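You operate a simulated robot arm through the tools that you are given. There is no shell and no other tool. Be economical: measure what you need, move in short steps, check, and stop when the job is done.

You run a simulated two-armed robot. Do the job below in one go: nothing can be reset, and whatever is moved stays where it is left.

JOB
Cap the frame wash bottle, load it and the beaker on the tray and carry it to the steel stand.
Fine: hold the bottle for the cap; carry with both hands. Set down upright: what you pick out, beaker.

The check looks at the end state, three seconds after you hand in, the way a careful person would. Anything else that was tipped, shoved, dropped, spilled or broken makes it a failure. Lids that push on must go on centred and level and be pressed home; caps that screw on are set level and turned clockwise until they are tight.

ROBOT AND FRAMES
Two 7-joint arms with two-finger parallel grippers on one trunk, on a base that drives. Base frame: it is fixed to the floor where the robot stands at the start and does not move with it; the origin is under the middle of the robot, x ahead of it, y to its left, z up; the surface under the hand at the start is at about z = 82. Readings come in cm, degrees, newtons and seconds.
The left shoulder is at the start at [7, 13.3, 117.6], the right one opposite. With the tool pointing down near the work surface each hand reaches from about 10 to 64 cm from the robot's upright axis, wherever it stands, measured 20 degrees to its own side. Places, roughly: floor of the carry tray [60, 20, 80]; steel stand [60, -110, 80]. Payload 1.57 kg a hand.
The tool frame of a hand sits at the grasp point between the pads (the TCP): z along the fingers, y along the line on which they close. The tips reach 3 cm beyond it. The gripper opens to 8 cm. The fingers are 1.7 cm wide and 1.2 cm thick; the gripper's body (4 by 8.2 cm) begins 8 cm behind the TCP.
Orientation is that of the tool frame in the base frame, as a unit quaternion [w, x, y, z]. With the fingers straight down and closing along the base's y, the tool's x points along the base's -x, its y along +y and its z along -z.

CONTROLS
- The arms move only by the tool jog_arm. It takes "left_deltas", "right_deltas" or both (then of equal length, played together; a hand with none holds still); each is a list of rows, each a list of 7 numbers: the finger opening in cm, from 0 to 8, then the shift along the tool's x, y, z in cm, then the turn, a rotation vector about the tool's x, y, z in degrees. In form: [[hand, tx, ty, tz, rx, ry, rz], ...]. A call has 1 to 8 rows; each row shifts and turns the commanded pose from where the row before left it, along the tool's axes as they then stand. Rows are played at 5 a second. More than 5 cm and 8.6 degrees between two rows, or a gripper value outside its range, and nothing of the call is played. A pose out of reach is approached as far as the arm can. The call stops where the force on the tool passes 40 N (or 10 N more than at its start, if that is more) or the arm is blocked; 0.2 s more then pass. Each finger travels about 15.3 cm/s and halts on what it meets, pressing with about 20 N; the grip force reading is that of the motor and also rises with nothing between the fingers. The clock runs only during rows and for 0.2 s after the last one: add rows that do not move to give the fingers time. The reply holds the time, the measured pose of the TCP, the force on the tool along the base axes, the opening and the grip force, in the units named above and with some noise, with the torque about the TCP (base axes, N m) and any sound that the robot's microphone picked up, and new pictures: "show" is both (left out), scene, wrist or none (wrist: the cameras of the hands that moved).
- Cameras (640 x 400 px; columns grow to the right, rows downward): "scene" is now at [12.43, 0.18, 138.03]; the picture's right is [0.02, -1.00, 0.00], its down [-0.66, -0.02, -0.75] and it looks along [0.75, 0.02, -0.66] (base axes); focal length 263 px, centre (320, 200). "left" rides on the left gripper at [7.2, 0.7, -12.2] in its tool frame; the picture's right is [-0.09, 1.00, 0.00], its down [-0.84, -0.08, -0.54] and it looks along [-0.54, -0.05, 0.84] (tool axes); focal length 238 px, centre (320, 200). "right" rides on the right gripper at [7.2, -0.7, -12.2] in its tool frame; the picture's right is [0.09, 1.00, 0.00], its down [-0.84, 0.08, -0.54] and it looks along [-0.54, 0.05, 0.84] (tool axes); focal length 238 px, centre (320, 200).
- raise_lower(by): slides the trunk up (or, below 0, down) by that many cm; the arms and the scene camera ride with it, the base frame stays. It gives what a move gives, with no picture.
- drive_base(legs): drives the robot by 1 to 6 legs, each [ahead, left, turn to the left] in cm, cm and degrees, along the robot's own axes; the way and the turn of a leg run together, so that a leg with both is an arc; at most 150 cm and 180 degrees a leg. The arms and the cameras ride along, it lands a little off, and it stops where it bumps. It gives what a move gives, and a new picture of the scene camera.
- head_to(pan, tilt): turns the head with the scene camera to pan (to the left, within 86 degrees either way) and tilt (down, from -29 to 69), counted from straight ahead of the robot. It gives what a move gives, and a new picture of the scene camera.
- locate(camera, pixels): for up to 12 pixels [column, row] of the newest picture of that camera ("zoom" is the newest enlarged one), the place [x, y, z] in the base frame of the surface seen there, good to about 0.2 cm, but the place of the scene camera against the robot may be out by one fixed shift of up to 2.5 cm in any direction. No time passes.
- zoom(camera, box): a new picture of the part [left, top, right, bottom] of that camera's present view, enlarged. No time passes.
- job_done(): hands the job in; it is judged then, once.

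Keep the steps short. Do not move on a guess: measure, check each grasp and each placing, and mend mistakes. In all there are 80 turns and 260 pictures (those below and enlarged ones count). Leave the grippers open and the arms clear of the work at the hand-in unless told otherwise, and finish with a single line.

The tools are called after "Request:" as name(argument=value, ...) on one line, values as JSON. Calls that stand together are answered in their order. jog_arm: Moves the arms, as the interface text tells. Its arguments: {"type":"object","properties":{"left_deltas":{"type":"array","items":{"type":"array","items":{"type":"number"}}},"right_deltas":{"type":"array","items":{"type":"array","items":{"type":"number"}}},"show":{"type":"string","enum":["both","scene","wrist","none"]}},"required":[]} The other tools are called the same way: raise_lower (by) slides the trunk up or down; drive_base (legs) drives the base; head_to (pan, tilt) turns the head that bears the scene camera; locate (camera, pixels) gives the place of the surface under pixels of a picture; zoom (camera, box) takes an enlarged picture of a part of a camera's view; job_done () hands the job in.

At the start:

```text
clock: 0.0
left_eef_pos: [51.87, 14.94, 111.98]
left_orientation: [0.0, -0.001, 1.0, 0.0]
left_wrist_force: [0.0, -0.3, -0.1]
left_moment: [-0.01, 0.03, 0.0]
left_gripper_width: 8.01
left_grip_force: 0.0
right_eef_pos: [40.0, -20.31, 116.39]
right_orientation: [0.0, 0.0, 1.0, -0.001]
right_wrist_force: [-0.5, -0.3, -0.5]
right_moment: [0.0, -0.03, 0.02]
right_gripper_width: 8.01
right_grip_force: 0.1
trunk travel left (down, up): [-75.0, 19.0]
robot x, y, heading: [0.16, 0.18, 0.0]
head pan, tilt: [1.3, 41.3]
```

scene: 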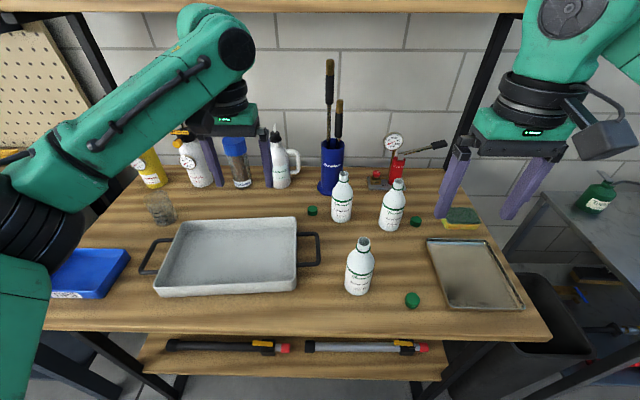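
right: 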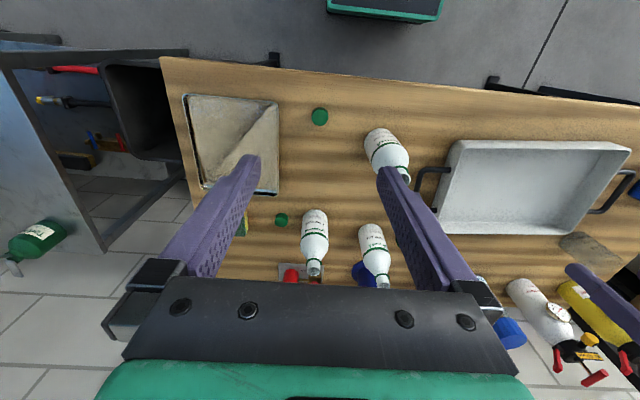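
left: 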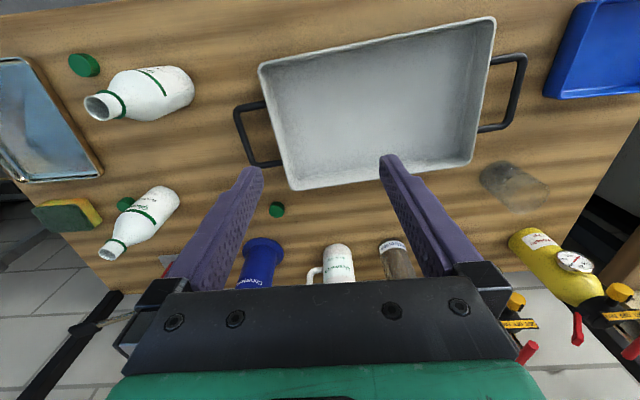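

I see three white bottles at about (342,195), (392,205) and (359,266), plus three green caps. I'll zoom in to read the labels.

Request:
zoom(camera="scene", box=[310, 160, 430, 235])

Request:
zoom(camera="scene", box=[310, 230, 438, 310])

Request:
zoom(camera="left", box=[60, 40, 220, 140])

Request:
zoom(camera="scene", box=[130, 160, 258, 240])

```text
5.33 times, centred on (370, 198) of scene
```

zoom: 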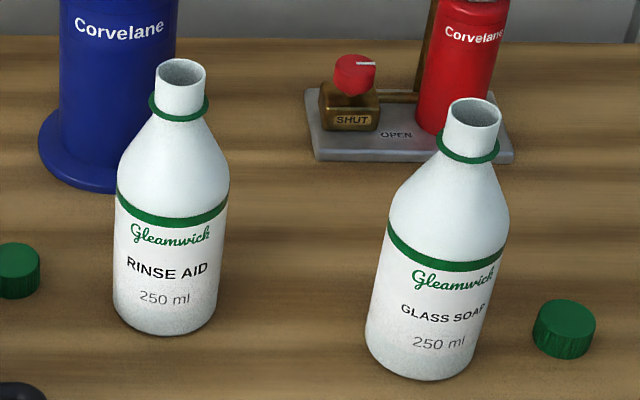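

```text
5.00 times, centred on (374, 270) of scene
```

zoom: 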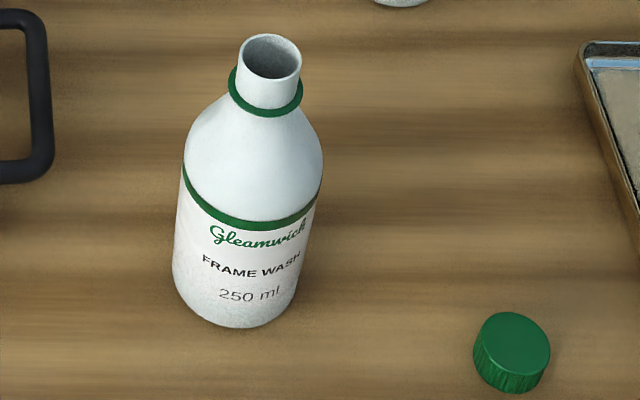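

```text
4.00 times, centred on (140, 90) of left
```

zoom: 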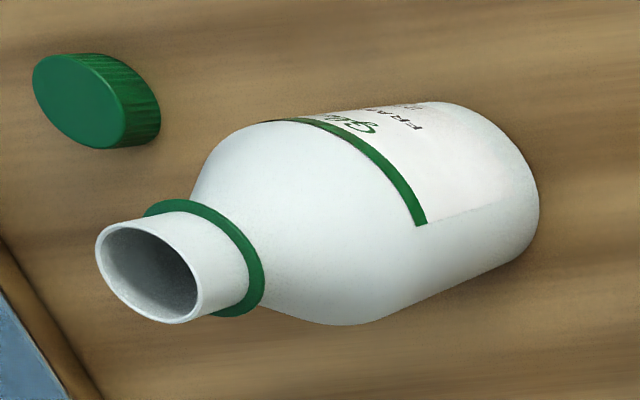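

```text
5.00 times, centred on (194, 200) of scene
```

zoom: 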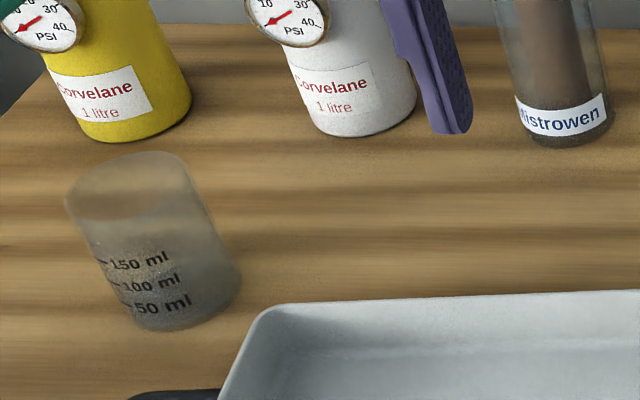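

The front bottle is FRAME WASH. I'll use the left wrist camera, which has no shift, to measure the bottle, its cap, the tray and the beaker, and the scene camera for comparison.

Request:
locate(camera="left", pixels=[[87, 98], [108, 117], [97, 107], [110, 103], [150, 95], [190, 85], [83, 66], [75, 60], [95, 72], [260, 70], [495, 20], [295, 185]])

Request:
locate(camera="left", pixels=[[250, 135], [236, 112], [255, 162], [525, 60], [515, 90], [380, 100], [478, 150], [488, 175], [545, 190], [515, 185], [60, 100], [200, 120]])

Request:
locate(camera="scene", pixels=[[363, 243], [359, 265], [359, 292], [412, 297], [225, 255], [165, 222], [160, 195], [150, 262], [312, 248], [140, 240], [360, 238], [480, 280]])

Request:
zoom(camera="left", box=[220, 40, 560, 252])

```text
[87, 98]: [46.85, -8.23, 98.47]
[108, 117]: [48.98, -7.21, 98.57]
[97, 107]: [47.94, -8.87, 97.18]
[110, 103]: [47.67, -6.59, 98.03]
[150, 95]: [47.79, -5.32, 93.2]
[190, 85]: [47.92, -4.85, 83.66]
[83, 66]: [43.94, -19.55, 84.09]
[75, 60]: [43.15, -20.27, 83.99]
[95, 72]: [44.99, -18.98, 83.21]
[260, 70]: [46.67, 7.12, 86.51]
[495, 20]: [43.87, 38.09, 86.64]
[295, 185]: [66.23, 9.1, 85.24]
```

```text
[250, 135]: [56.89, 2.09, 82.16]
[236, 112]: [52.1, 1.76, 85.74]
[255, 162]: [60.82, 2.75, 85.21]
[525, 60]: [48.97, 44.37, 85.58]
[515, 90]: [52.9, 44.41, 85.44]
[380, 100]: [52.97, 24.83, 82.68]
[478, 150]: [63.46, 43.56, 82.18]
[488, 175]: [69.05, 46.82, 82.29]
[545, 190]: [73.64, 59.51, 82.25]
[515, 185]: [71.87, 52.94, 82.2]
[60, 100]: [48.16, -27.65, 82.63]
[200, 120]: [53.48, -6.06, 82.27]
```

```text
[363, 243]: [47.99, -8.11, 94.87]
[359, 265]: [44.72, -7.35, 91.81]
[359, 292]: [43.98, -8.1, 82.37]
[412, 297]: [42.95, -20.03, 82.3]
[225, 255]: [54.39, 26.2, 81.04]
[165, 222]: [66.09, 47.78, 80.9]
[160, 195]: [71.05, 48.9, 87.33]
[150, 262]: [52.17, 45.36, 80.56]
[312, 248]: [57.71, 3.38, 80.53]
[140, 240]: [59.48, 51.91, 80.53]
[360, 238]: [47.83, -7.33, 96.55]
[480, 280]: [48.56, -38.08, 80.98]
```

```text
1.88 times, centred on (390, 146) of left
```

zoom: 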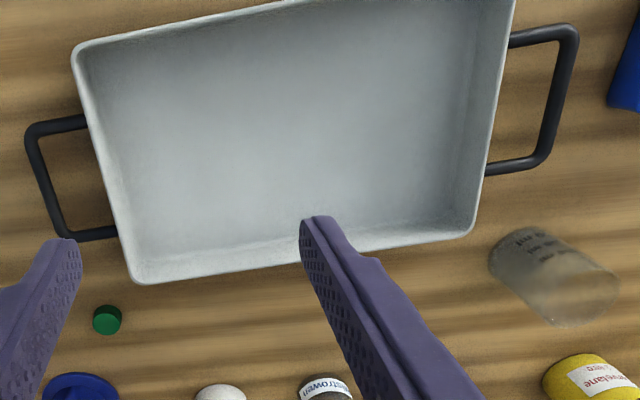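

The table is at z≈82.2. The bottle axis is near [48,-7.7] with its top at 98.5, and the matching cap is near [44,-19.8]. I'll lower the right hand over the cap to look, and start turning the left hand so it can take the bottle from the side.

Request:
jog_arm(left_deltas=[[8, 0, 0, 0, 0, 0, -8.5], [8, 0, 0, 0, 0, 0, -8.5], [8, 0, 0, 0, 0, 0, -8.5], [8, 0, 0, 0, 0, 0, -8.5], [8, 0, 0, 0, 0, 0, -8.5], [8, 0, 0, 0, 0, 0, -8.5], [8, 0, 0, 0, 0, 0, -8.5], [8, 0, 0, 0, 0, 0, -8.5]], right_deltas=[[8, -1, 0.1, 3, 0, 0, 0], [8, -1, 0.1, 3, 0, 0, 0], [8, -1, 0.1, 3, 0, 0, 0], [8, -1, 0.1, 3, 0, 0, 0], [8, 0, 0, 1, 0, 0, 0], [8, 0, 0, 0, 0, 0, 0], [8, 0, 0, 0, 0, 0, 0], [8, 0, 0, 0, 0, 0, 0]])

```text
clock: 1.8
left_eef_pos: [51.77, 14.91, 112.07]
left_orientation: [0.0, -0.56, 0.828, 0.0]
left_wrist_force: [-0.2, 0.5, -0.6]
left_moment: [-0.04, 0.04, 0.01]
left_gripper_width: 7.98
left_grip_force: 0.0
right_eef_pos: [44.11, -20.19, 103.34]
right_orientation: [-0.001, 0.0, 1.0, 0.0]
right_wrist_force: [0.0, 0.1, 0.1]
right_moment: [0.0, 0.02, 0.0]
right_gripper_width: 8.01
right_grip_force: 0.0
trunk travel left (down, up): [-75.0, 19.0]
robot x, y, heading: [0.1, -0.47, -0.2]
head pan, tilt: [1.3, 41.3]
```

scene: 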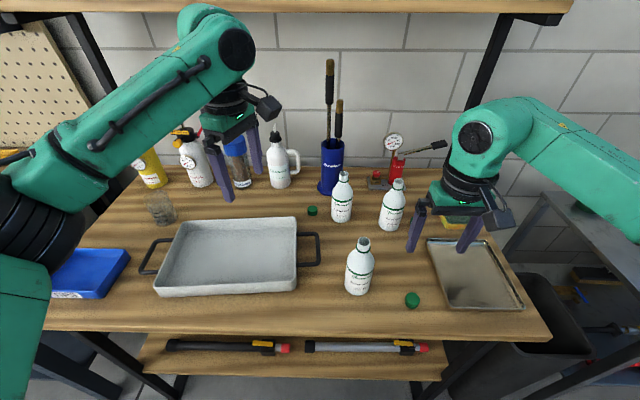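
right: 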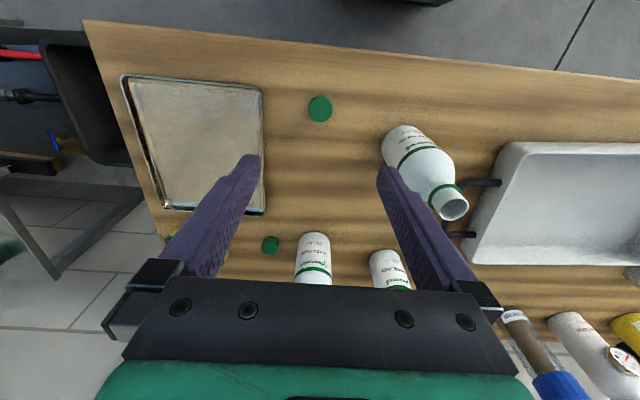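
left: 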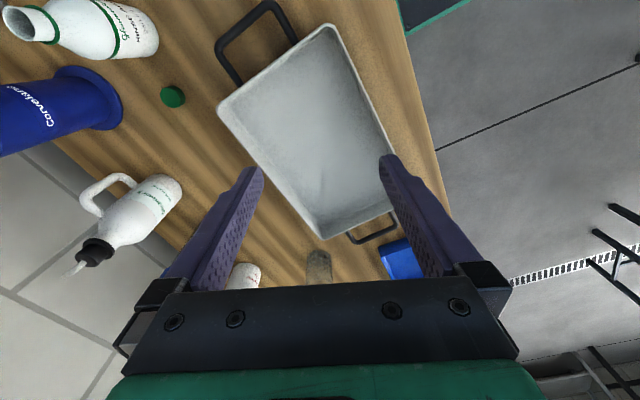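

The left yaw goes the right way (tool x now points toward -y). I'll measure the cap and bottle with the right camera.

Request:
zoom(camera="right", box=[280, 70, 480, 230])

Request:
locate(camera="right", pixels=[[320, 106], [310, 106], [330, 106], [320, 98], [320, 113], [442, 212], [468, 203], [455, 200], [392, 134], [403, 145], [270, 244], [263, 243]])

Request:
locate(camera="right", pixels=[[277, 243], [405, 195], [455, 190], [385, 148], [420, 130], [440, 160], [410, 155], [430, 170], [280, 150], [500, 185], [470, 235], [560, 145]])

```text
2.50 times, centred on (380, 150) of right
```

zoom: 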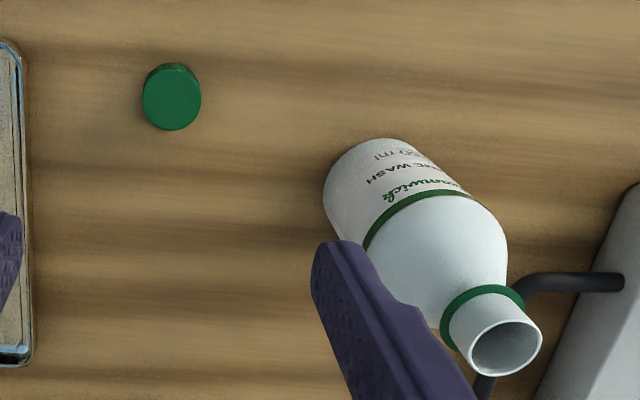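

```text
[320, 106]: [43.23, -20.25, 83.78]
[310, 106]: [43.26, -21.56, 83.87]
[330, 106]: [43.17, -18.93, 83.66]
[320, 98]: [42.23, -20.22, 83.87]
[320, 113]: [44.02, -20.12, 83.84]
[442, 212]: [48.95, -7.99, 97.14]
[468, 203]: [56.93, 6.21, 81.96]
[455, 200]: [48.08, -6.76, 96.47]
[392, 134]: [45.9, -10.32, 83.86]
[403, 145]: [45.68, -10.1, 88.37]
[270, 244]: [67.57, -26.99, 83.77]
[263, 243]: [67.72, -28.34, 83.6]
```

```text
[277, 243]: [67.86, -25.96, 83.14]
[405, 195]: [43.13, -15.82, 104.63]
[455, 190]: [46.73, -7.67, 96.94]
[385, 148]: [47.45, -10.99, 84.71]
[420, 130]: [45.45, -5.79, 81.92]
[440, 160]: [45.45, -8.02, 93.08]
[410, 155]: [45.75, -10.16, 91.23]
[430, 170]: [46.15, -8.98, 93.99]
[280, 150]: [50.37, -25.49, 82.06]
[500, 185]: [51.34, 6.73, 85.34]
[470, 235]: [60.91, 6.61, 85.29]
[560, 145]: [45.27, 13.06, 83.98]
```

The cap centre is about [43.55,-20.25] with its top at 83.85 and a width of about 3.1. The bottle is about 6.6 across, axis [48,-7.7]. I'll bring the right hand down above the cap with the fingers partly closed, and finish the left yaw and begin its tilt.

Request:
jog_arm(left_deltas=[[8, 0, 0, 0, 0, 0, -7.3], [8, 0, 0, 0, 0, 0, -7.3], [8, 0, 0, 0, 0, 0, -7.4], [8, 0, 0, 0, 0, 8.5, 0], [8, 0, 0, 0, 0, 8.5, 0], [8, 0, 0, 0, 0, 8.5, 0], [8, 0, 0, 0, 0, 8.5, 0], [8, 0, 0, 0, 0, 8.5, 0]], right_deltas=[[6, 0.5, 0, 3, 0, 0, 0], [6, 0, 0, 3, 0, 0, 0], [5, 0, 0, 3, 0, 0, 0], [5, 0, 0, 3, 0, 0, 0], [5, 0, 0, 2, 0, 0, 0], [5, 0, 0, 0, 0, 0, 0], [5, 0, 0, 0, 0, 0, 0], [5, 0, 0, 0, 0, 0, 0]])

```text
clock: 3.6
left_eef_pos: [52.02, 15.16, 112.06]
left_orientation: [0.257, 0.659, -0.658, 0.258]
left_wrist_force: [-0.5, 0.1, 0.0]
left_moment: [-0.01, -0.01, -0.05]
left_gripper_width: 8.02
left_grip_force: 0.1
right_eef_pos: [43.87, -19.95, 89.35]
right_orientation: [0.0, 0.0, 1.0, 0.001]
right_wrist_force: [0.4, 0.0, 0.4]
right_moment: [-0.02, -0.03, -0.02]
right_gripper_width: 5.0
right_grip_force: 0.0
trunk travel left (down, up): [-75.0, 19.0]
robot x, y, heading: [-0.03, -0.16, 0.1]
head pan, tilt: [1.3, 41.3]
```

scene: 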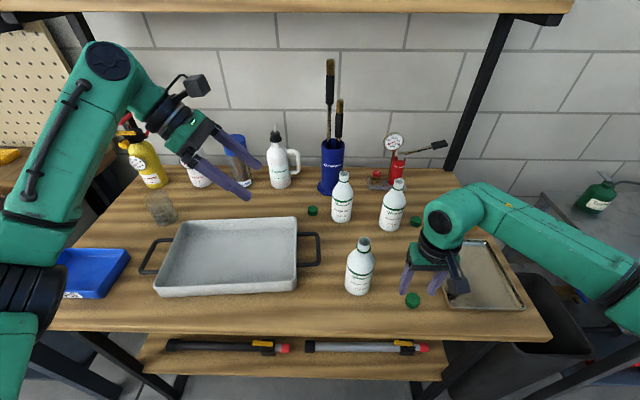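
right: 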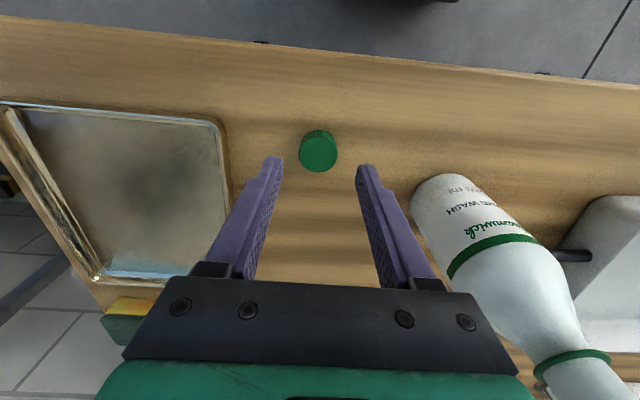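
left: 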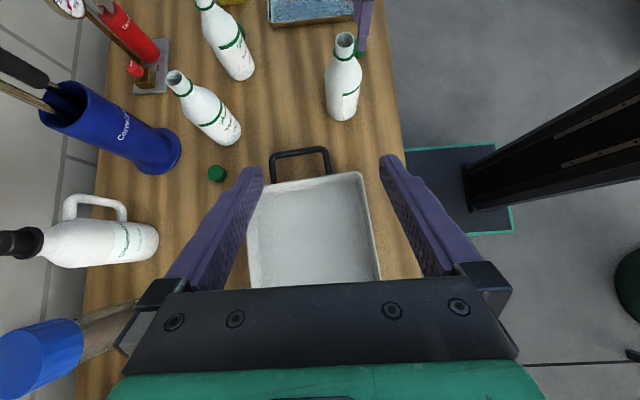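

I'll measure the cap from the right camera, and the bottle from both.

Request:
locate(camera="right", pixels=[[318, 153], [304, 153], [333, 153], [318, 137], [318, 167], [318, 133], [418, 200], [440, 220], [460, 180]])

Request:
locate(camera="left", pixels=[[345, 40], [337, 38], [352, 38], [344, 33], [344, 80], [344, 100], [330, 95], [358, 95], [215, 172]])

```text
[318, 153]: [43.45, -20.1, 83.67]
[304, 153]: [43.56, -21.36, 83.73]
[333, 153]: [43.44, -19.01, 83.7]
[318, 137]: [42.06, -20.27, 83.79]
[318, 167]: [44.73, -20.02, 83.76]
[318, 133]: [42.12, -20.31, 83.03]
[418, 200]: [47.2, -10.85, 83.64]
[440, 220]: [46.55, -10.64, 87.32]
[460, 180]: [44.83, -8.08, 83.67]
```

```text
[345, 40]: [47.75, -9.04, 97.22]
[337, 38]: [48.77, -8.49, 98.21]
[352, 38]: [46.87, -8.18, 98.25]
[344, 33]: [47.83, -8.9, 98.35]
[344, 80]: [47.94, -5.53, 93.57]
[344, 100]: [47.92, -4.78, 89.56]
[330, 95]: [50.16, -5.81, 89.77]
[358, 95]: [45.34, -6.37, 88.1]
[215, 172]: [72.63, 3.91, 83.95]
```

The cap centre is [43.4,-20.15], 0.45 back and 0.2 right of the TCP. I'll correct that, go down to z 85.5 and close on it, while the left finishes its tilt.

Request:
jog_arm(left_deltas=[[8, 0, 0, 0, 0, 8.5, 0], [8, 0, 0, 0, 0, 8.5, 0], [8, 0, 0, 0, 0, 8.5, 0], [8, 0, 0, 0, 0, 2, 0], [8, 0, 0, 0, 0, 0, 0], [8, 0, 0, 0, 0, 0, 0], [8, 0, 0, 0, 0, 0, 0]], right_deltas=[[5, 0.45, -0.2, 0, 0, 0, 0], [5, 0, 0, 2, 0, 0, 0], [5, 0, 0, 1.85, 0, 0, 0], [5, 0, 0, 0, 0, 0, 0], [2, 0, 0, 0, 0, 0, 0], [2, 0, 0, 0, 0, 0, 0], [2, 0, 0, 0, 0, 0, 0]])

```text
clock: 5.2
left_eef_pos: [51.75, 15.15, 111.97]
left_orientation: [-0.406, -0.579, 0.58, -0.404]
left_wrist_force: [-1.0, -1.3, 0.0]
left_moment: [0.02, -0.01, 0.03]
left_gripper_width: 8.01
left_grip_force: 0.1
right_eef_pos: [43.17, -20.23, 85.5]
right_orientation: [0.001, 0.0, 1.0, 0.0]
right_wrist_force: [0.1, 0.5, -0.6]
right_moment: [0.01, -0.04, -0.02]
right_gripper_width: 3.23
right_grip_force: 20.3
trunk travel left (down, up): [-75.0, 19.0]
robot x, y, heading: [-0.11, -0.27, -0.2]
head pan, tilt: [1.3, 41.3]
```

scene: 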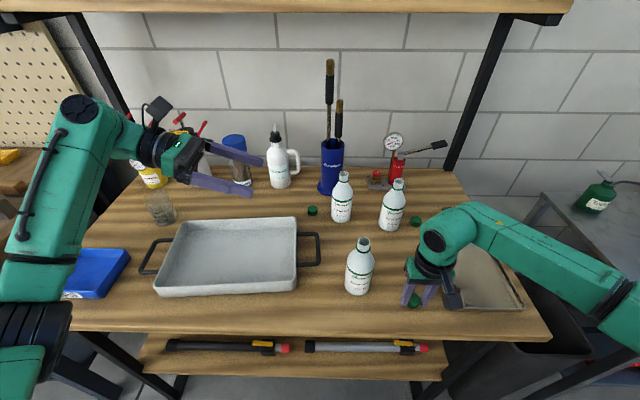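
right: 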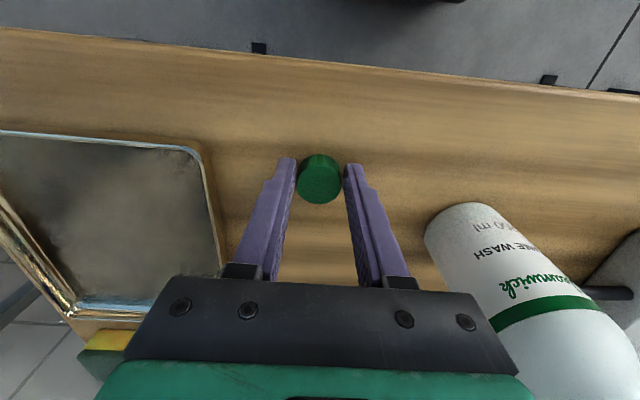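
left: 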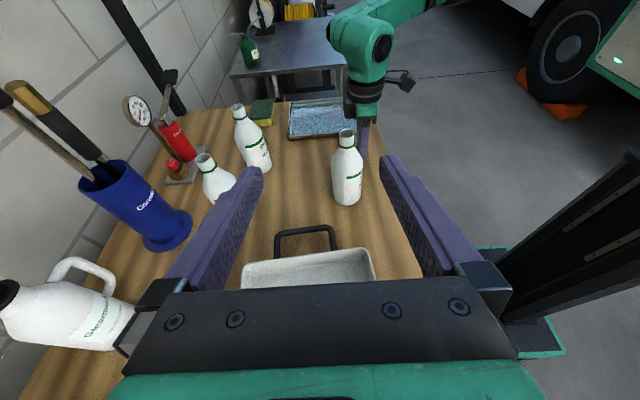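

The cap is gripped at 3.23 cm. I'll lift it clear and bring the left hand down beside the bottle, still 12 cm short of it.

Request:
jog_arm(left_deltas=[[8, -2.04, 0.975, 3.16, 0, 0, 0], [8, -2.04, 0.975, 3.16, 0, 0, 0], [8, -2.04, 0.975, 3.16, 0, 0, 0], [8, -2.04, 0.975, 3.16, 0, 0, 0], [8, -3.06, 0, 1.82, 0, 0, 0], [8, -3.06, 0, 1.82, 0, 0, 0], [8, -3.06, 0, 1.82, 0, 0, 0], [8, 0, 0, 0, 0, 0, 0]], right_deltas=[[2, 0, 0, -3, 0, 0, 0], [2, 0, 0, -3, 0, 0, 0], [2, 0, 0, -4, 0, 0, 0], [2, 0, 0, -4, 0, 0, 0], [2, 0, 0, -4, 0, 0, 0], [2, 0, 0, -2, 0, 0, 0], [2, 0, 0, 0, 0, 0, 0], [2, 0, 0, 0, 0, 0, 0]])

```text
clock: 7.0
left_eef_pos: [47.75, 3.88, 89.63]
left_orientation: [0.405, 0.58, -0.579, 0.406]
left_wrist_force: [-0.3, -0.6, -0.2]
left_moment: [0.01, 0.01, -0.01]
left_gripper_width: 8.0
left_grip_force: 0.2
right_eef_pos: [43.05, -20.16, 105.39]
right_orientation: [0.0, 0.0, 1.0, 0.0]
right_wrist_force: [0.4, -0.1, 0.1]
right_moment: [0.0, 0.04, 0.02]
right_gripper_width: 3.21
right_grip_force: 20.0
trunk travel left (down, up): [-75.0, 19.0]
robot x, y, heading: [0.04, 0.1, -0.2]
head pan, tilt: [1.3, 41.3]
```

scene: 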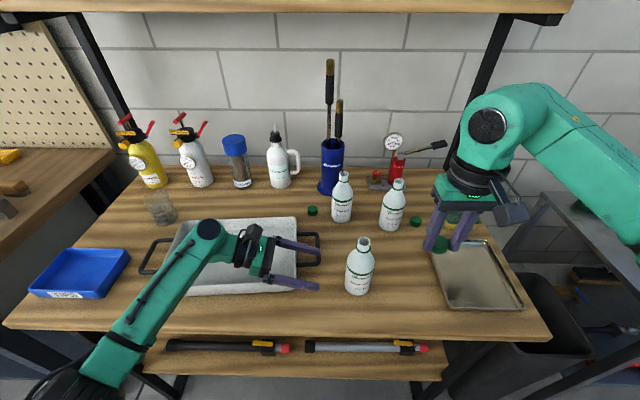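
right: 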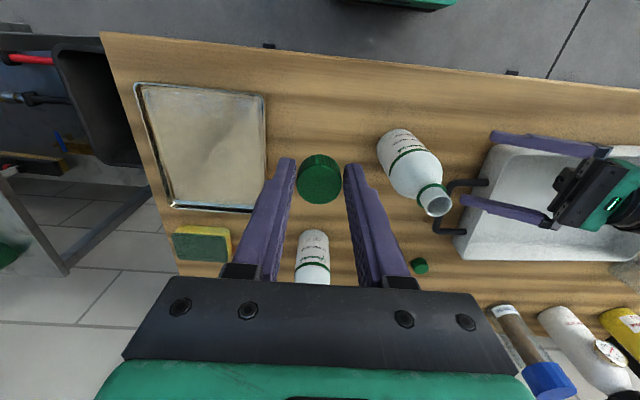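
left: 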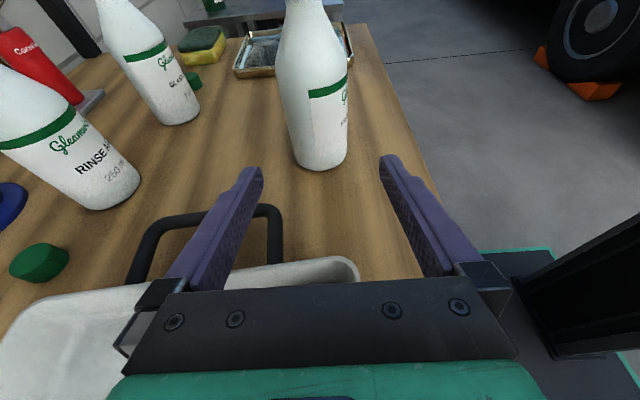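

The bottle at about (320,130) lies between the left fingers. I'll measure its body width edges and the cap in the hand.

Request:
locate(camera="left", pixels=[[318, 120], [290, 120], [346, 120], [318, 150], [298, 150], [343, 150], [318, 70]])

Request:
locate(camera="right", pixels=[[319, 175], [302, 175], [337, 175], [319, 158], [319, 192], [319, 200], [435, 202], [425, 205], [448, 200], [390, 150], [436, 190]])

Request:
zoom(camera="right", box=[260, 130, 380, 220])

```text
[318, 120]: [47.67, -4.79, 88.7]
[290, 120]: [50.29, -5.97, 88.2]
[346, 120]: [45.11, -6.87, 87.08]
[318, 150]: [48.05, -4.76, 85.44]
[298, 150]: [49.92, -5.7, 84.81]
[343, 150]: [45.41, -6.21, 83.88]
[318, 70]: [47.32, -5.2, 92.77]
```

```text
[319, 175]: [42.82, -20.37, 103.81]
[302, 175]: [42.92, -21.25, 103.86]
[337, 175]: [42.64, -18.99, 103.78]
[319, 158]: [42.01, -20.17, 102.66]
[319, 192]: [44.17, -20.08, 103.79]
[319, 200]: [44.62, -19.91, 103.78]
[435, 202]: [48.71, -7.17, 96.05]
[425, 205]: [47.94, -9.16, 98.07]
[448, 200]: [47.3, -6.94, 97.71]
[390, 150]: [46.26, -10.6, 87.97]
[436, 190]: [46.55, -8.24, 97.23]
```

```text
4.44 times, centred on (320, 175) of right
```

zoom: 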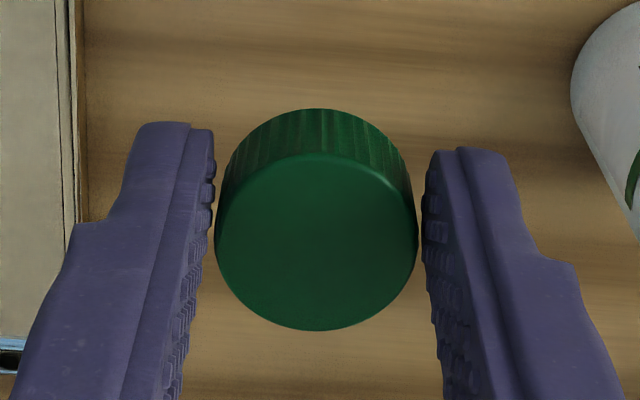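

Bottle axis [47.95,-8.05], and the left hand is centred in x within about 0.2. I'll slide in 11.9 cm along -y and check before closing.

Request:
jog_arm(left_deltas=[[8, 1.017, -0.05, 2.8, 0, 0, 0], [8, 1.017, -0.05, 2.8, 0, 0, 0], [8, 1.017, -0.05, 2.8, 0, 0, 0], [8, 1.017, -0.03, 2.8, 0, 0, 0], [8, 0, 0, 0, 0, 0, 0]])

```text
clock: 8.2
left_eef_pos: [48.2, -7.98, 89.62]
left_orientation: [0.405, 0.58, -0.579, 0.405]
left_wrist_force: [0.7, 1.1, 0.8]
left_moment: [0.02, 0.02, -0.03]
left_gripper_width: 7.99
left_grip_force: 0.0
right_eef_pos: [43.04, -20.04, 105.44]
right_orientation: [0.0, 0.0, 1.0, 0.001]
right_wrist_force: [-0.1, 0.7, 0.7]
right_moment: [-0.02, -0.02, 0.01]
right_gripper_width: 3.22
right_grip_force: 19.8
trunk travel left (down, up): [-75.0, 19.0]
robot x, y, heading: [0.17, -0.23, 0.2]
head pan, tilt: [1.3, 41.3]
```

scene: 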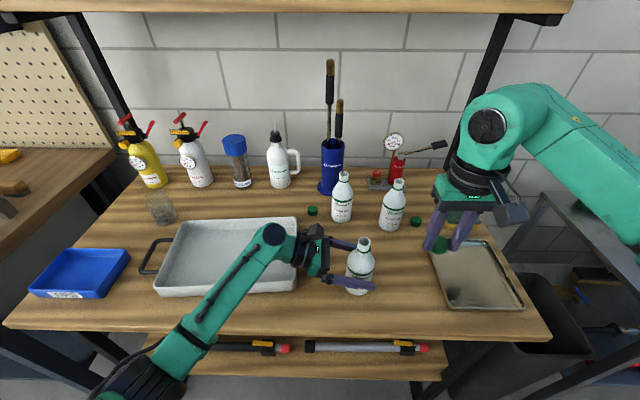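
left: 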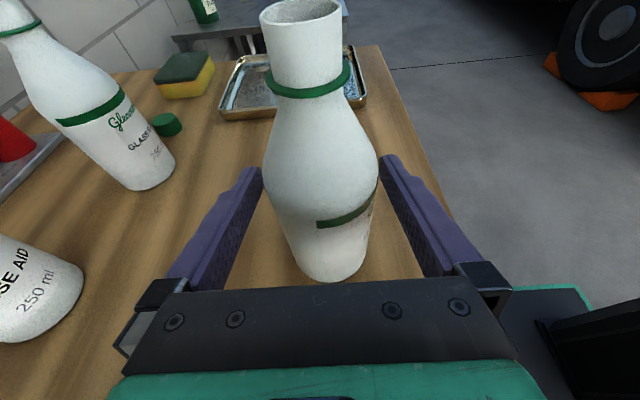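

The bottle stands between the pads. I'll close gently.

Request:
jog_arm(left_deltas=[[7.2, 0, 0, 0, 0, 0, 0], [6.8, 0, 0, 0, 0, 0, 0], [6.4, 0, 0, 0, 0, 0, 0], [5, 0, 0, 0, 0, 0, 0], [5, 0, 0, 0, 0, 0, 0]])

```text
clock: 9.4
left_eef_pos: [48.06, -8.04, 89.49]
left_orientation: [0.405, 0.58, -0.579, 0.406]
left_wrist_force: [0.2, -0.8, 0.8]
left_moment: [-0.02, -0.12, -0.02]
left_gripper_width: 5.94
left_grip_force: 20.0
right_eef_pos: [43.06, -20.1, 105.3]
right_orientation: [0.0, 0.0, 1.0, -0.001]
right_wrist_force: [-0.2, 0.2, -0.2]
right_moment: [-0.02, 0.01, -0.01]
right_gripper_width: 3.24
right_grip_force: 19.9
trunk travel left (down, up): [-75.0, 19.0]
robot x, y, heading: [0.27, -0.2, 0.1]
head pan, tilt: [1.3, 41.3]
```

scene: 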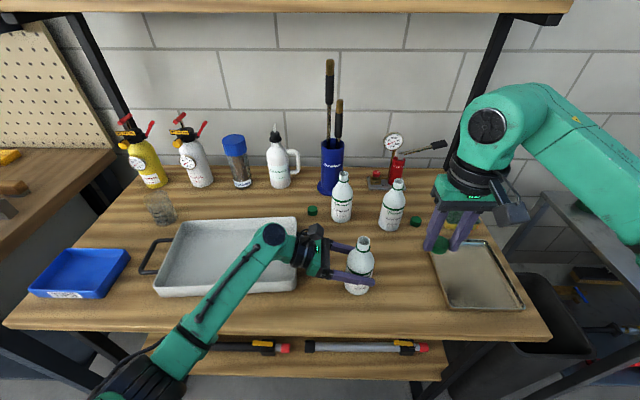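
left: 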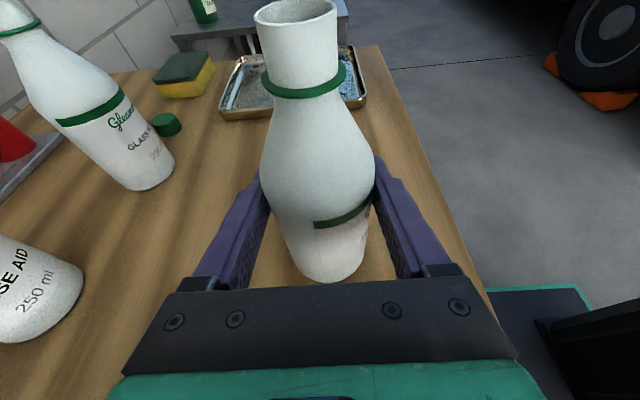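

Gripped at 5.94 cm. I'll measure the rim now.

Request:
zoom(camera="left", box=[230, 0, 390, 100])

Request:
locate(camera="left", pixels=[[257, 10], [334, 9], [296, 21], [297, 1], [265, 16], [328, 16], [296, 40], [275, 40], [325, 40]])

Request:
locate(camera="scene", pixels=[[357, 242], [370, 242], [363, 239], [363, 247], [363, 244]])

```text
4.00 times, centred on (310, 50) of left
```

zoom: 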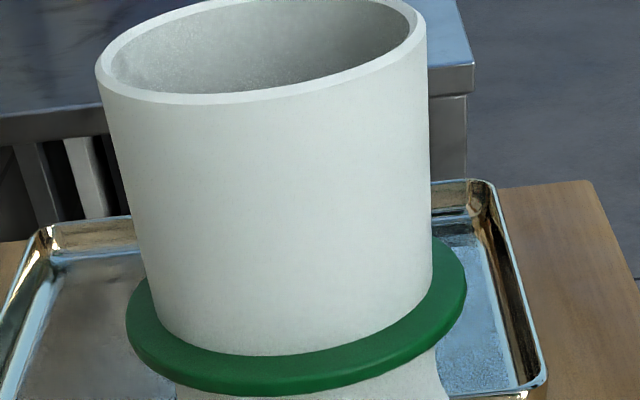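

```text
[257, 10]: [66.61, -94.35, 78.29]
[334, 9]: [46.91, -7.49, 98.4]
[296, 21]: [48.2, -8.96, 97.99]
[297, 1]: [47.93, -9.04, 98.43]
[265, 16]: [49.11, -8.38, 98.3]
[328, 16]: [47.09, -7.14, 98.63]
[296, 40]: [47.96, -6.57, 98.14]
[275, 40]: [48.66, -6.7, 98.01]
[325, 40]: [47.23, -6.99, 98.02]
```

```text
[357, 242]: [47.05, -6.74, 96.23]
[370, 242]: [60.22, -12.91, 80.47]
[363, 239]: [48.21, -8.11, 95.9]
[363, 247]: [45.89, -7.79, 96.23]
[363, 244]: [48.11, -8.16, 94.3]
```

The rim centre is about [48.0,-7.85], top at 98.4. The cap sits 0.3 ahead of the right TCP. I'll bring the cap over the neck at this height, with its bottom about 3.7 cm above the rim.

Request:
jog_arm(right_deltas=[[2, -1.15, 3.05, 0, 0, 0, 0], [2, -1.15, 3.05, 0, 0, 0, 0], [2, -1.15, 3.05, 0, 0, 0, 0], [2, -1.15, 3.05, 0, 0, 0, 0], [2, 0, 0, 1, 0, 0, 0], [2, 0, 0, 0, 0, 0, 0]])

```text
clock: 10.8
left_eef_pos: [48.09, -8.04, 89.62]
left_orientation: [0.405, 0.58, -0.579, 0.405]
left_wrist_force: [-1.0, -1.2, 0.6]
left_moment: [0.02, -0.05, 0.01]
left_gripper_width: 5.95
left_grip_force: 20.3
right_eef_pos: [47.68, -8.12, 104.49]
right_orientation: [0.0, 0.0, 1.0, 0.001]
right_wrist_force: [-0.3, 0.3, 0.8]
right_moment: [-0.01, -0.03, 0.03]
right_gripper_width: 3.22
right_grip_force: 19.8
trunk travel left (down, up): [-75.0, 19.0]
robot x, y, heading: [0.0, 0.11, -0.1]
head pan, tilt: [1.3, 41.3]
```

scene: 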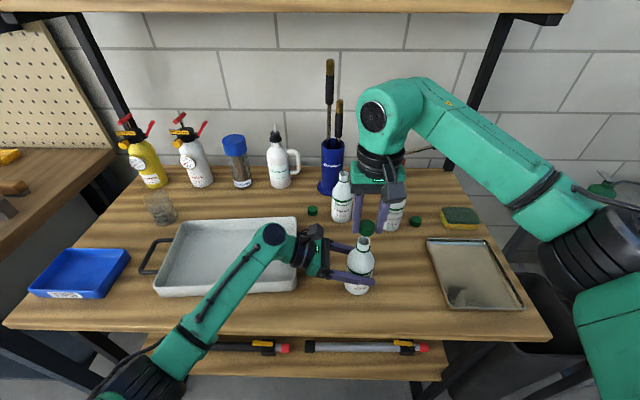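
right: 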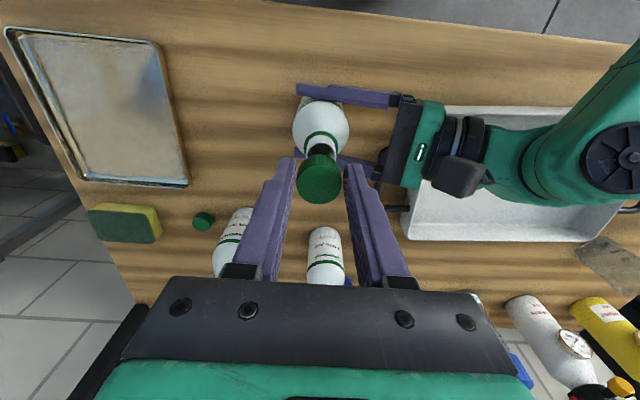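

I'll check the alignment in zoomed views from the scene and right cameras.

Request:
zoom(camera="scene", box=[332, 210, 396, 250])

Request:
zoom(camera="right", box=[270, 90, 370, 215])

Request:
locate(camera="right", pixels=[[320, 185], [302, 185], [337, 185], [320, 165], [320, 200], [305, 143], [337, 141], [320, 133], [298, 125], [345, 123], [320, 104], [320, 110]])

Request:
locate(camera="scene", pixels=[[366, 226], [361, 226], [371, 226], [366, 222], [366, 232], [358, 242], [363, 246], [369, 242], [363, 241]])

```text
10.00 times, centred on (364, 230) of scene
```

zoom: 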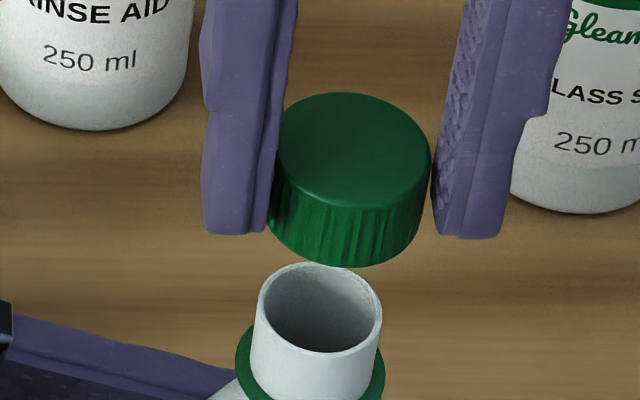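

```text
3.20 times, centred on (320, 152) of right
```

zoom: 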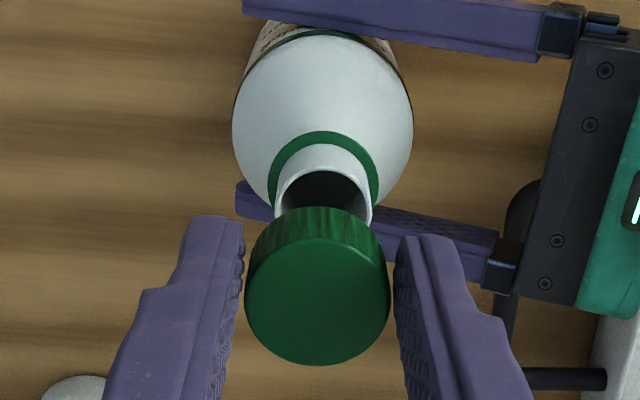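

```text
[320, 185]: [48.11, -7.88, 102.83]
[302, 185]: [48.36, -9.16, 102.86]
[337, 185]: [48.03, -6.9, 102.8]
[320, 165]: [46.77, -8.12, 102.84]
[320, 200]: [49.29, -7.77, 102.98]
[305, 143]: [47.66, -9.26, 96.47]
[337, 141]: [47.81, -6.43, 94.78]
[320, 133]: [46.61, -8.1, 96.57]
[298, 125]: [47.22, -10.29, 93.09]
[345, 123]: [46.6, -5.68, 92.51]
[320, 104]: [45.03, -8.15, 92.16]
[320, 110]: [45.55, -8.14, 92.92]
```

```text
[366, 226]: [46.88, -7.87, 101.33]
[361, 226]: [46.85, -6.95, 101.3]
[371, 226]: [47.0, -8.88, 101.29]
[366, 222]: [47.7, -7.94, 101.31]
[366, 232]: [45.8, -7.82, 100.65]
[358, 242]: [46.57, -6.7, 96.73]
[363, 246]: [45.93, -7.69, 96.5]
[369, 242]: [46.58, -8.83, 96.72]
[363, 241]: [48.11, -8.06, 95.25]
```

The cap needs to shift about 0.27 toward +y, and x matches. I'll correct that and lower it until it is just above the rim.

Request:
jog_arm(right_deltas=[[2, -0.05, 0.26, 0, 0, 0, 0], [2, 0, 0, 1.2, 0, 0, 0], [2, 0, 0, 1.1, 0, 0, 0], [2, 0, 0, 0, 0, 0, 0]], show="both")

Request:
zoom(camera="scene", box=[332, 214, 396, 254])

Request:
zoom(camera="left", box=[230, 0, 390, 100])

```text
clock: 11.8
left_eef_pos: [48.13, -8.01, 89.55]
left_orientation: [-0.407, -0.578, 0.58, -0.405]
left_wrist_force: [0.9, 0.1, 0.2]
left_moment: [0.02, -0.13, -0.04]
left_gripper_width: 5.91
left_grip_force: 20.7
right_eef_pos: [47.8, -7.68, 102.16]
right_orientation: [0.0, 0.0, 1.0, -0.001]
right_wrist_force: [-0.5, 0.0, -0.2]
right_moment: [0.0, -0.02, 0.01]
right_gripper_width: 3.22
right_grip_force: 20.0
trunk travel left (down, up): [-75.0, 19.0]
robot x, y, heading: [0.13, -0.28, 0.3]
head pan, tilt: [1.3, 41.3]
```

scene: 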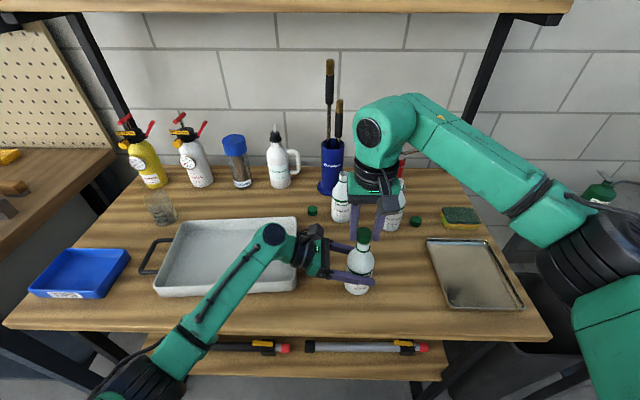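
right: 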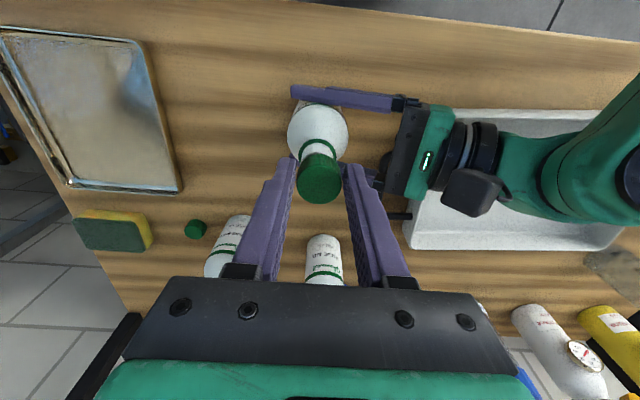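

```text
10.00 times, centred on (364, 234) of scene
```

zoom: 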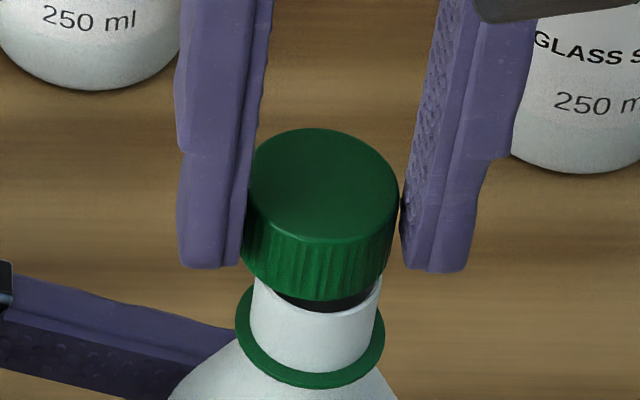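

```text
4.00 times, centred on (310, 50) of left
```

zoom: 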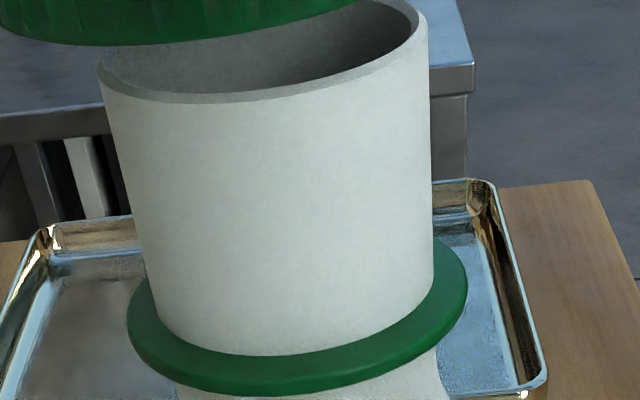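

I'll re-measure the cap and neck with locate, to compare in one frame.

Request:
locate(camera="zoom", pixels=[[215, 15], [340, 4], [420, 90], [110, 90], [300, 90]])

Request:
locate(camera="scene", pixels=[[357.6, 233], [371.1, 233], [357, 240], [370, 240], [358, 249], [369, 249], [363, 246.5], [363, 240]])

Request:
locate(camera="right", pixels=[[298, 182], [319, 182], [339, 182], [303, 150], [318, 146], [336, 148], [319, 200], [319, 162], [292, 125], [344, 125]])

Request:
zoom(camera="right", box=[270, 90, 370, 215])

```text
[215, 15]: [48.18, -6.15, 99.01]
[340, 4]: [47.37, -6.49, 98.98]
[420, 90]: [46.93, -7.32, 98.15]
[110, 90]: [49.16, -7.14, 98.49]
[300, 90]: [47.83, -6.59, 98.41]
```

```text
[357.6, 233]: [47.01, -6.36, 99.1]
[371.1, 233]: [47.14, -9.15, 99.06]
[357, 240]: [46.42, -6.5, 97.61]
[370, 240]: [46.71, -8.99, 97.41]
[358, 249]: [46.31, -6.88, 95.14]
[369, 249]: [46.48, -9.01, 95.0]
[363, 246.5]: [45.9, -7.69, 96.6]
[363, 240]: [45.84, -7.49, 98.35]
```

```text
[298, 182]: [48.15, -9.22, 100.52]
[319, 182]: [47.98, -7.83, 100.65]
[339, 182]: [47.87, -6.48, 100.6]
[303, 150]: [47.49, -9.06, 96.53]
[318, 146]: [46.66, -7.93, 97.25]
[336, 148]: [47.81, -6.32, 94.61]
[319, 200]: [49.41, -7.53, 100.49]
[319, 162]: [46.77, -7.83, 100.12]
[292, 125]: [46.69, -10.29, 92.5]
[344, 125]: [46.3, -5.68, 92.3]
```

```text
3.20 times, centred on (320, 152) of right
```

zoom: 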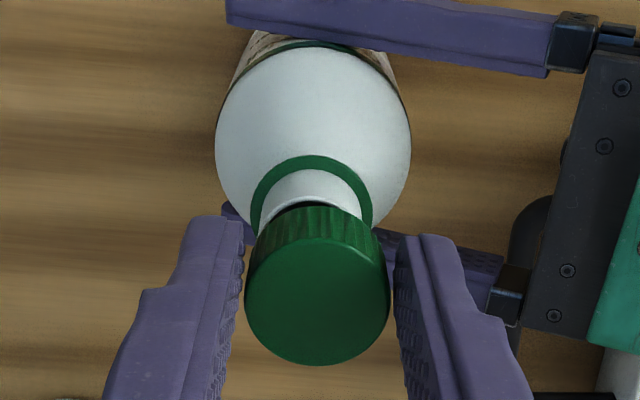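

Cap and neck now agree within about 0.05 cm. I'll lower it in small steps and watch the force.

Request:
jog_arm(right_deltas=[[2, 0, 0, 0.2, 0, 0, 0], [2, 0, 0, 0.2, 0, 0, 0], [2, 0, 0, 0.15, 0, 0, 0], [2, 0, 0, 0, 0, 0, 0]], show="none")

Request:
jog_arm(right_deltas=[[2, 0, 0, 0.15, 0, 0, 0], [2, 0, 0, 0.15, 0, 0, 0], [2, 0, 0, 0, 0, 0, 0]], show="none")

Request:
zoom(camera="scene", box=[332, 214, 396, 254])

```text
clock: 12.8
left_eef_pos: [48.1, -8.0, 89.55]
left_orientation: [0.406, 0.579, -0.578, 0.406]
left_wrist_force: [2.8, -0.8, 0.0]
left_moment: [-0.23, -0.29, 0.01]
left_gripper_width: 5.94
left_grip_force: 20.4
right_eef_pos: [47.71, -7.75, 101.75]
right_orientation: [0.002, 0.0, 1.0, 0.0]
right_wrist_force: [-1.0, 0.4, 8.2]
right_moment: [-0.11, 0.03, 0.02]
right_gripper_width: 3.21
right_grip_force: 20.8
trunk travel left (down, up): [-75.0, 19.0]
robot x, y, heading: [-0.26, -0.05, -0.2]
head pan, tilt: [1.3, 41.3]
```

```text
clock: 13.6
left_eef_pos: [48.0, -8.03, 89.5]
left_orientation: [0.405, 0.58, -0.579, 0.405]
left_wrist_force: [6.0, -3.7, -3.3]
left_moment: [0.2, -0.26, 0.09]
left_gripper_width: 5.94
left_grip_force: 20.1
right_eef_pos: [47.7, -7.82, 101.4]
right_orientation: [0.001, 0.0, 1.0, 0.001]
right_wrist_force: [0.9, 2.5, 22.0]
right_moment: [-0.05, 0.06, -0.01]
right_gripper_width: 3.24
right_grip_force: 19.8
trunk travel left (down, up): [-75.0, 19.0]
robot x, y, heading: [0.31, 0.05, -0.1]
head pan, tilt: [1.3, 41.3]
```

```text
10.00 times, centred on (364, 234) of scene
```

zoom: 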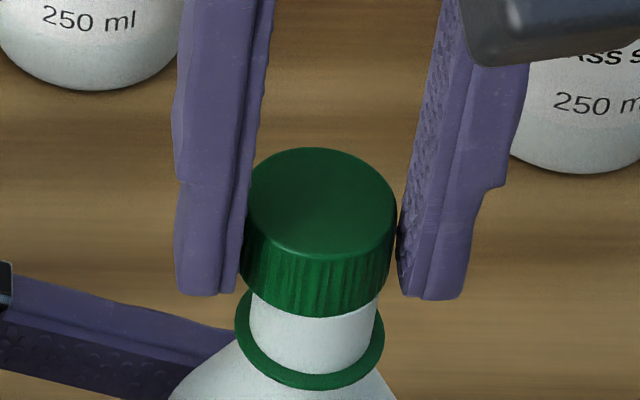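

Contact at about 8–22 N, with the cap level on the neck. I'll ease off slightly and turn clockwise (tool +z) about 64°.

Request:
jog_arm(right_deltas=[[2, 0, 0, -0.1, 0, 0, 8], [2, 0, 0, 0.0, 0, 0, 8], [2, 0, 0, 0.02, 0, 0, 8], [2, 0, 0, 0.02, 0, 0, 8], [2, 0, 0, 0.02, 0, 0, 8], [2, 0, 0, 0.02, 0, 0, 8], [2, 0, 0, 0.02, 0, 0, 8], [2, 0, 0, 0.02, 0, 0, 8]], show="none")

Request:
zoom(camera="scene", box=[332, 214, 396, 254])

```text
clock: 15.4
left_eef_pos: [48.12, -8.21, 89.66]
left_orientation: [-0.407, -0.579, 0.579, -0.406]
left_wrist_force: [0.1, -10.1, 2.6]
left_moment: [0.28, -0.16, -0.05]
left_gripper_width: 5.91
left_grip_force: 20.4
right_eef_pos: [47.74, -7.72, 101.43]
right_orientation: [0.001, 0.531, 0.847, 0.001]
right_wrist_force: [0.6, 8.5, 3.1]
right_moment: [0.24, -0.04, 0.08]
right_gripper_width: 3.2
right_grip_force: 19.9
trunk travel left (down, up): [-75.0, 19.0]
robot x, y, heading: [0.02, -0.3, 0.0]
head pan, tilt: [1.3, 41.3]
```

```text
10.00 times, centred on (364, 234) of scene
```

zoom: 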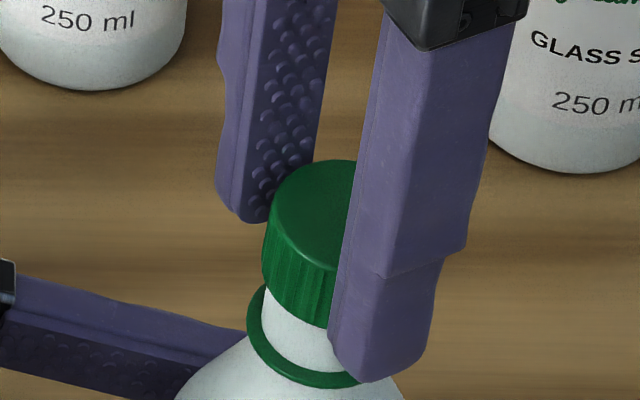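

The cap sits 0.3 off the tool axis, so turning about the TCP pushed the bottle sideways (8.5 N). I'll correct that shift and keep turning about the cap's own axis.

Request:
jog_arm(right_deltas=[[2, 0.17, 0.27, 0.0, 0, 0, 0], [2, 0, 0, 0, 0, 0, 0], [2, 0, 0.042, 0.02, 0, 0, 8], [2, 0, 0.042, 0.02, 0, 0, 8], [2, 0, 0.042, 0.02, 0, 0, 8], [2, 0, 0.042, 0.02, 0, 0, 8], [2, 0, 0, 0, 0, 0, 0]], show="none")

Request:
zoom(camera="scene", box=[324, 214, 404, 314])

```text
clock: 17.0
left_eef_pos: [48.0, -8.08, 89.67]
left_orientation: [-0.405, -0.579, 0.58, -0.405]
left_wrist_force: [-1.6, 1.2, 4.6]
left_moment: [-0.51, -0.03, 0.0]
left_gripper_width: 5.9
left_grip_force: 19.9
right_eef_pos: [48.03, -7.44, 101.34]
right_orientation: [0.0, 0.744, 0.668, 0.0]
right_wrist_force: [1.1, -2.4, 0.2]
right_moment: [-0.07, -0.06, -0.02]
right_gripper_width: 3.22
right_grip_force: 19.8
trunk travel left (down, up): [-75.0, 19.0]
robot x, y, heading: [0.15, -0.09, -0.2]
head pan, tilt: [1.3, 41.3]
```

```text
4.00 times, centred on (364, 264) of scene
```

zoom: 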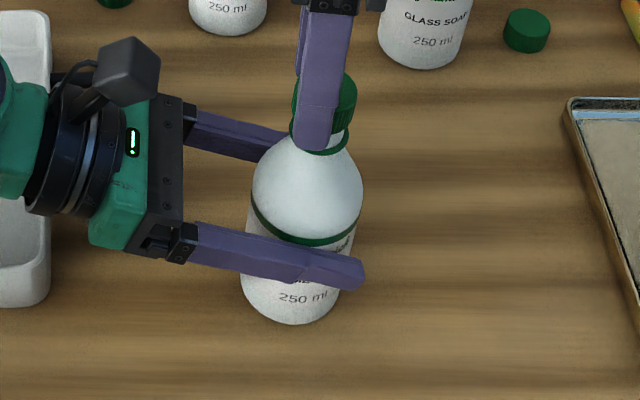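

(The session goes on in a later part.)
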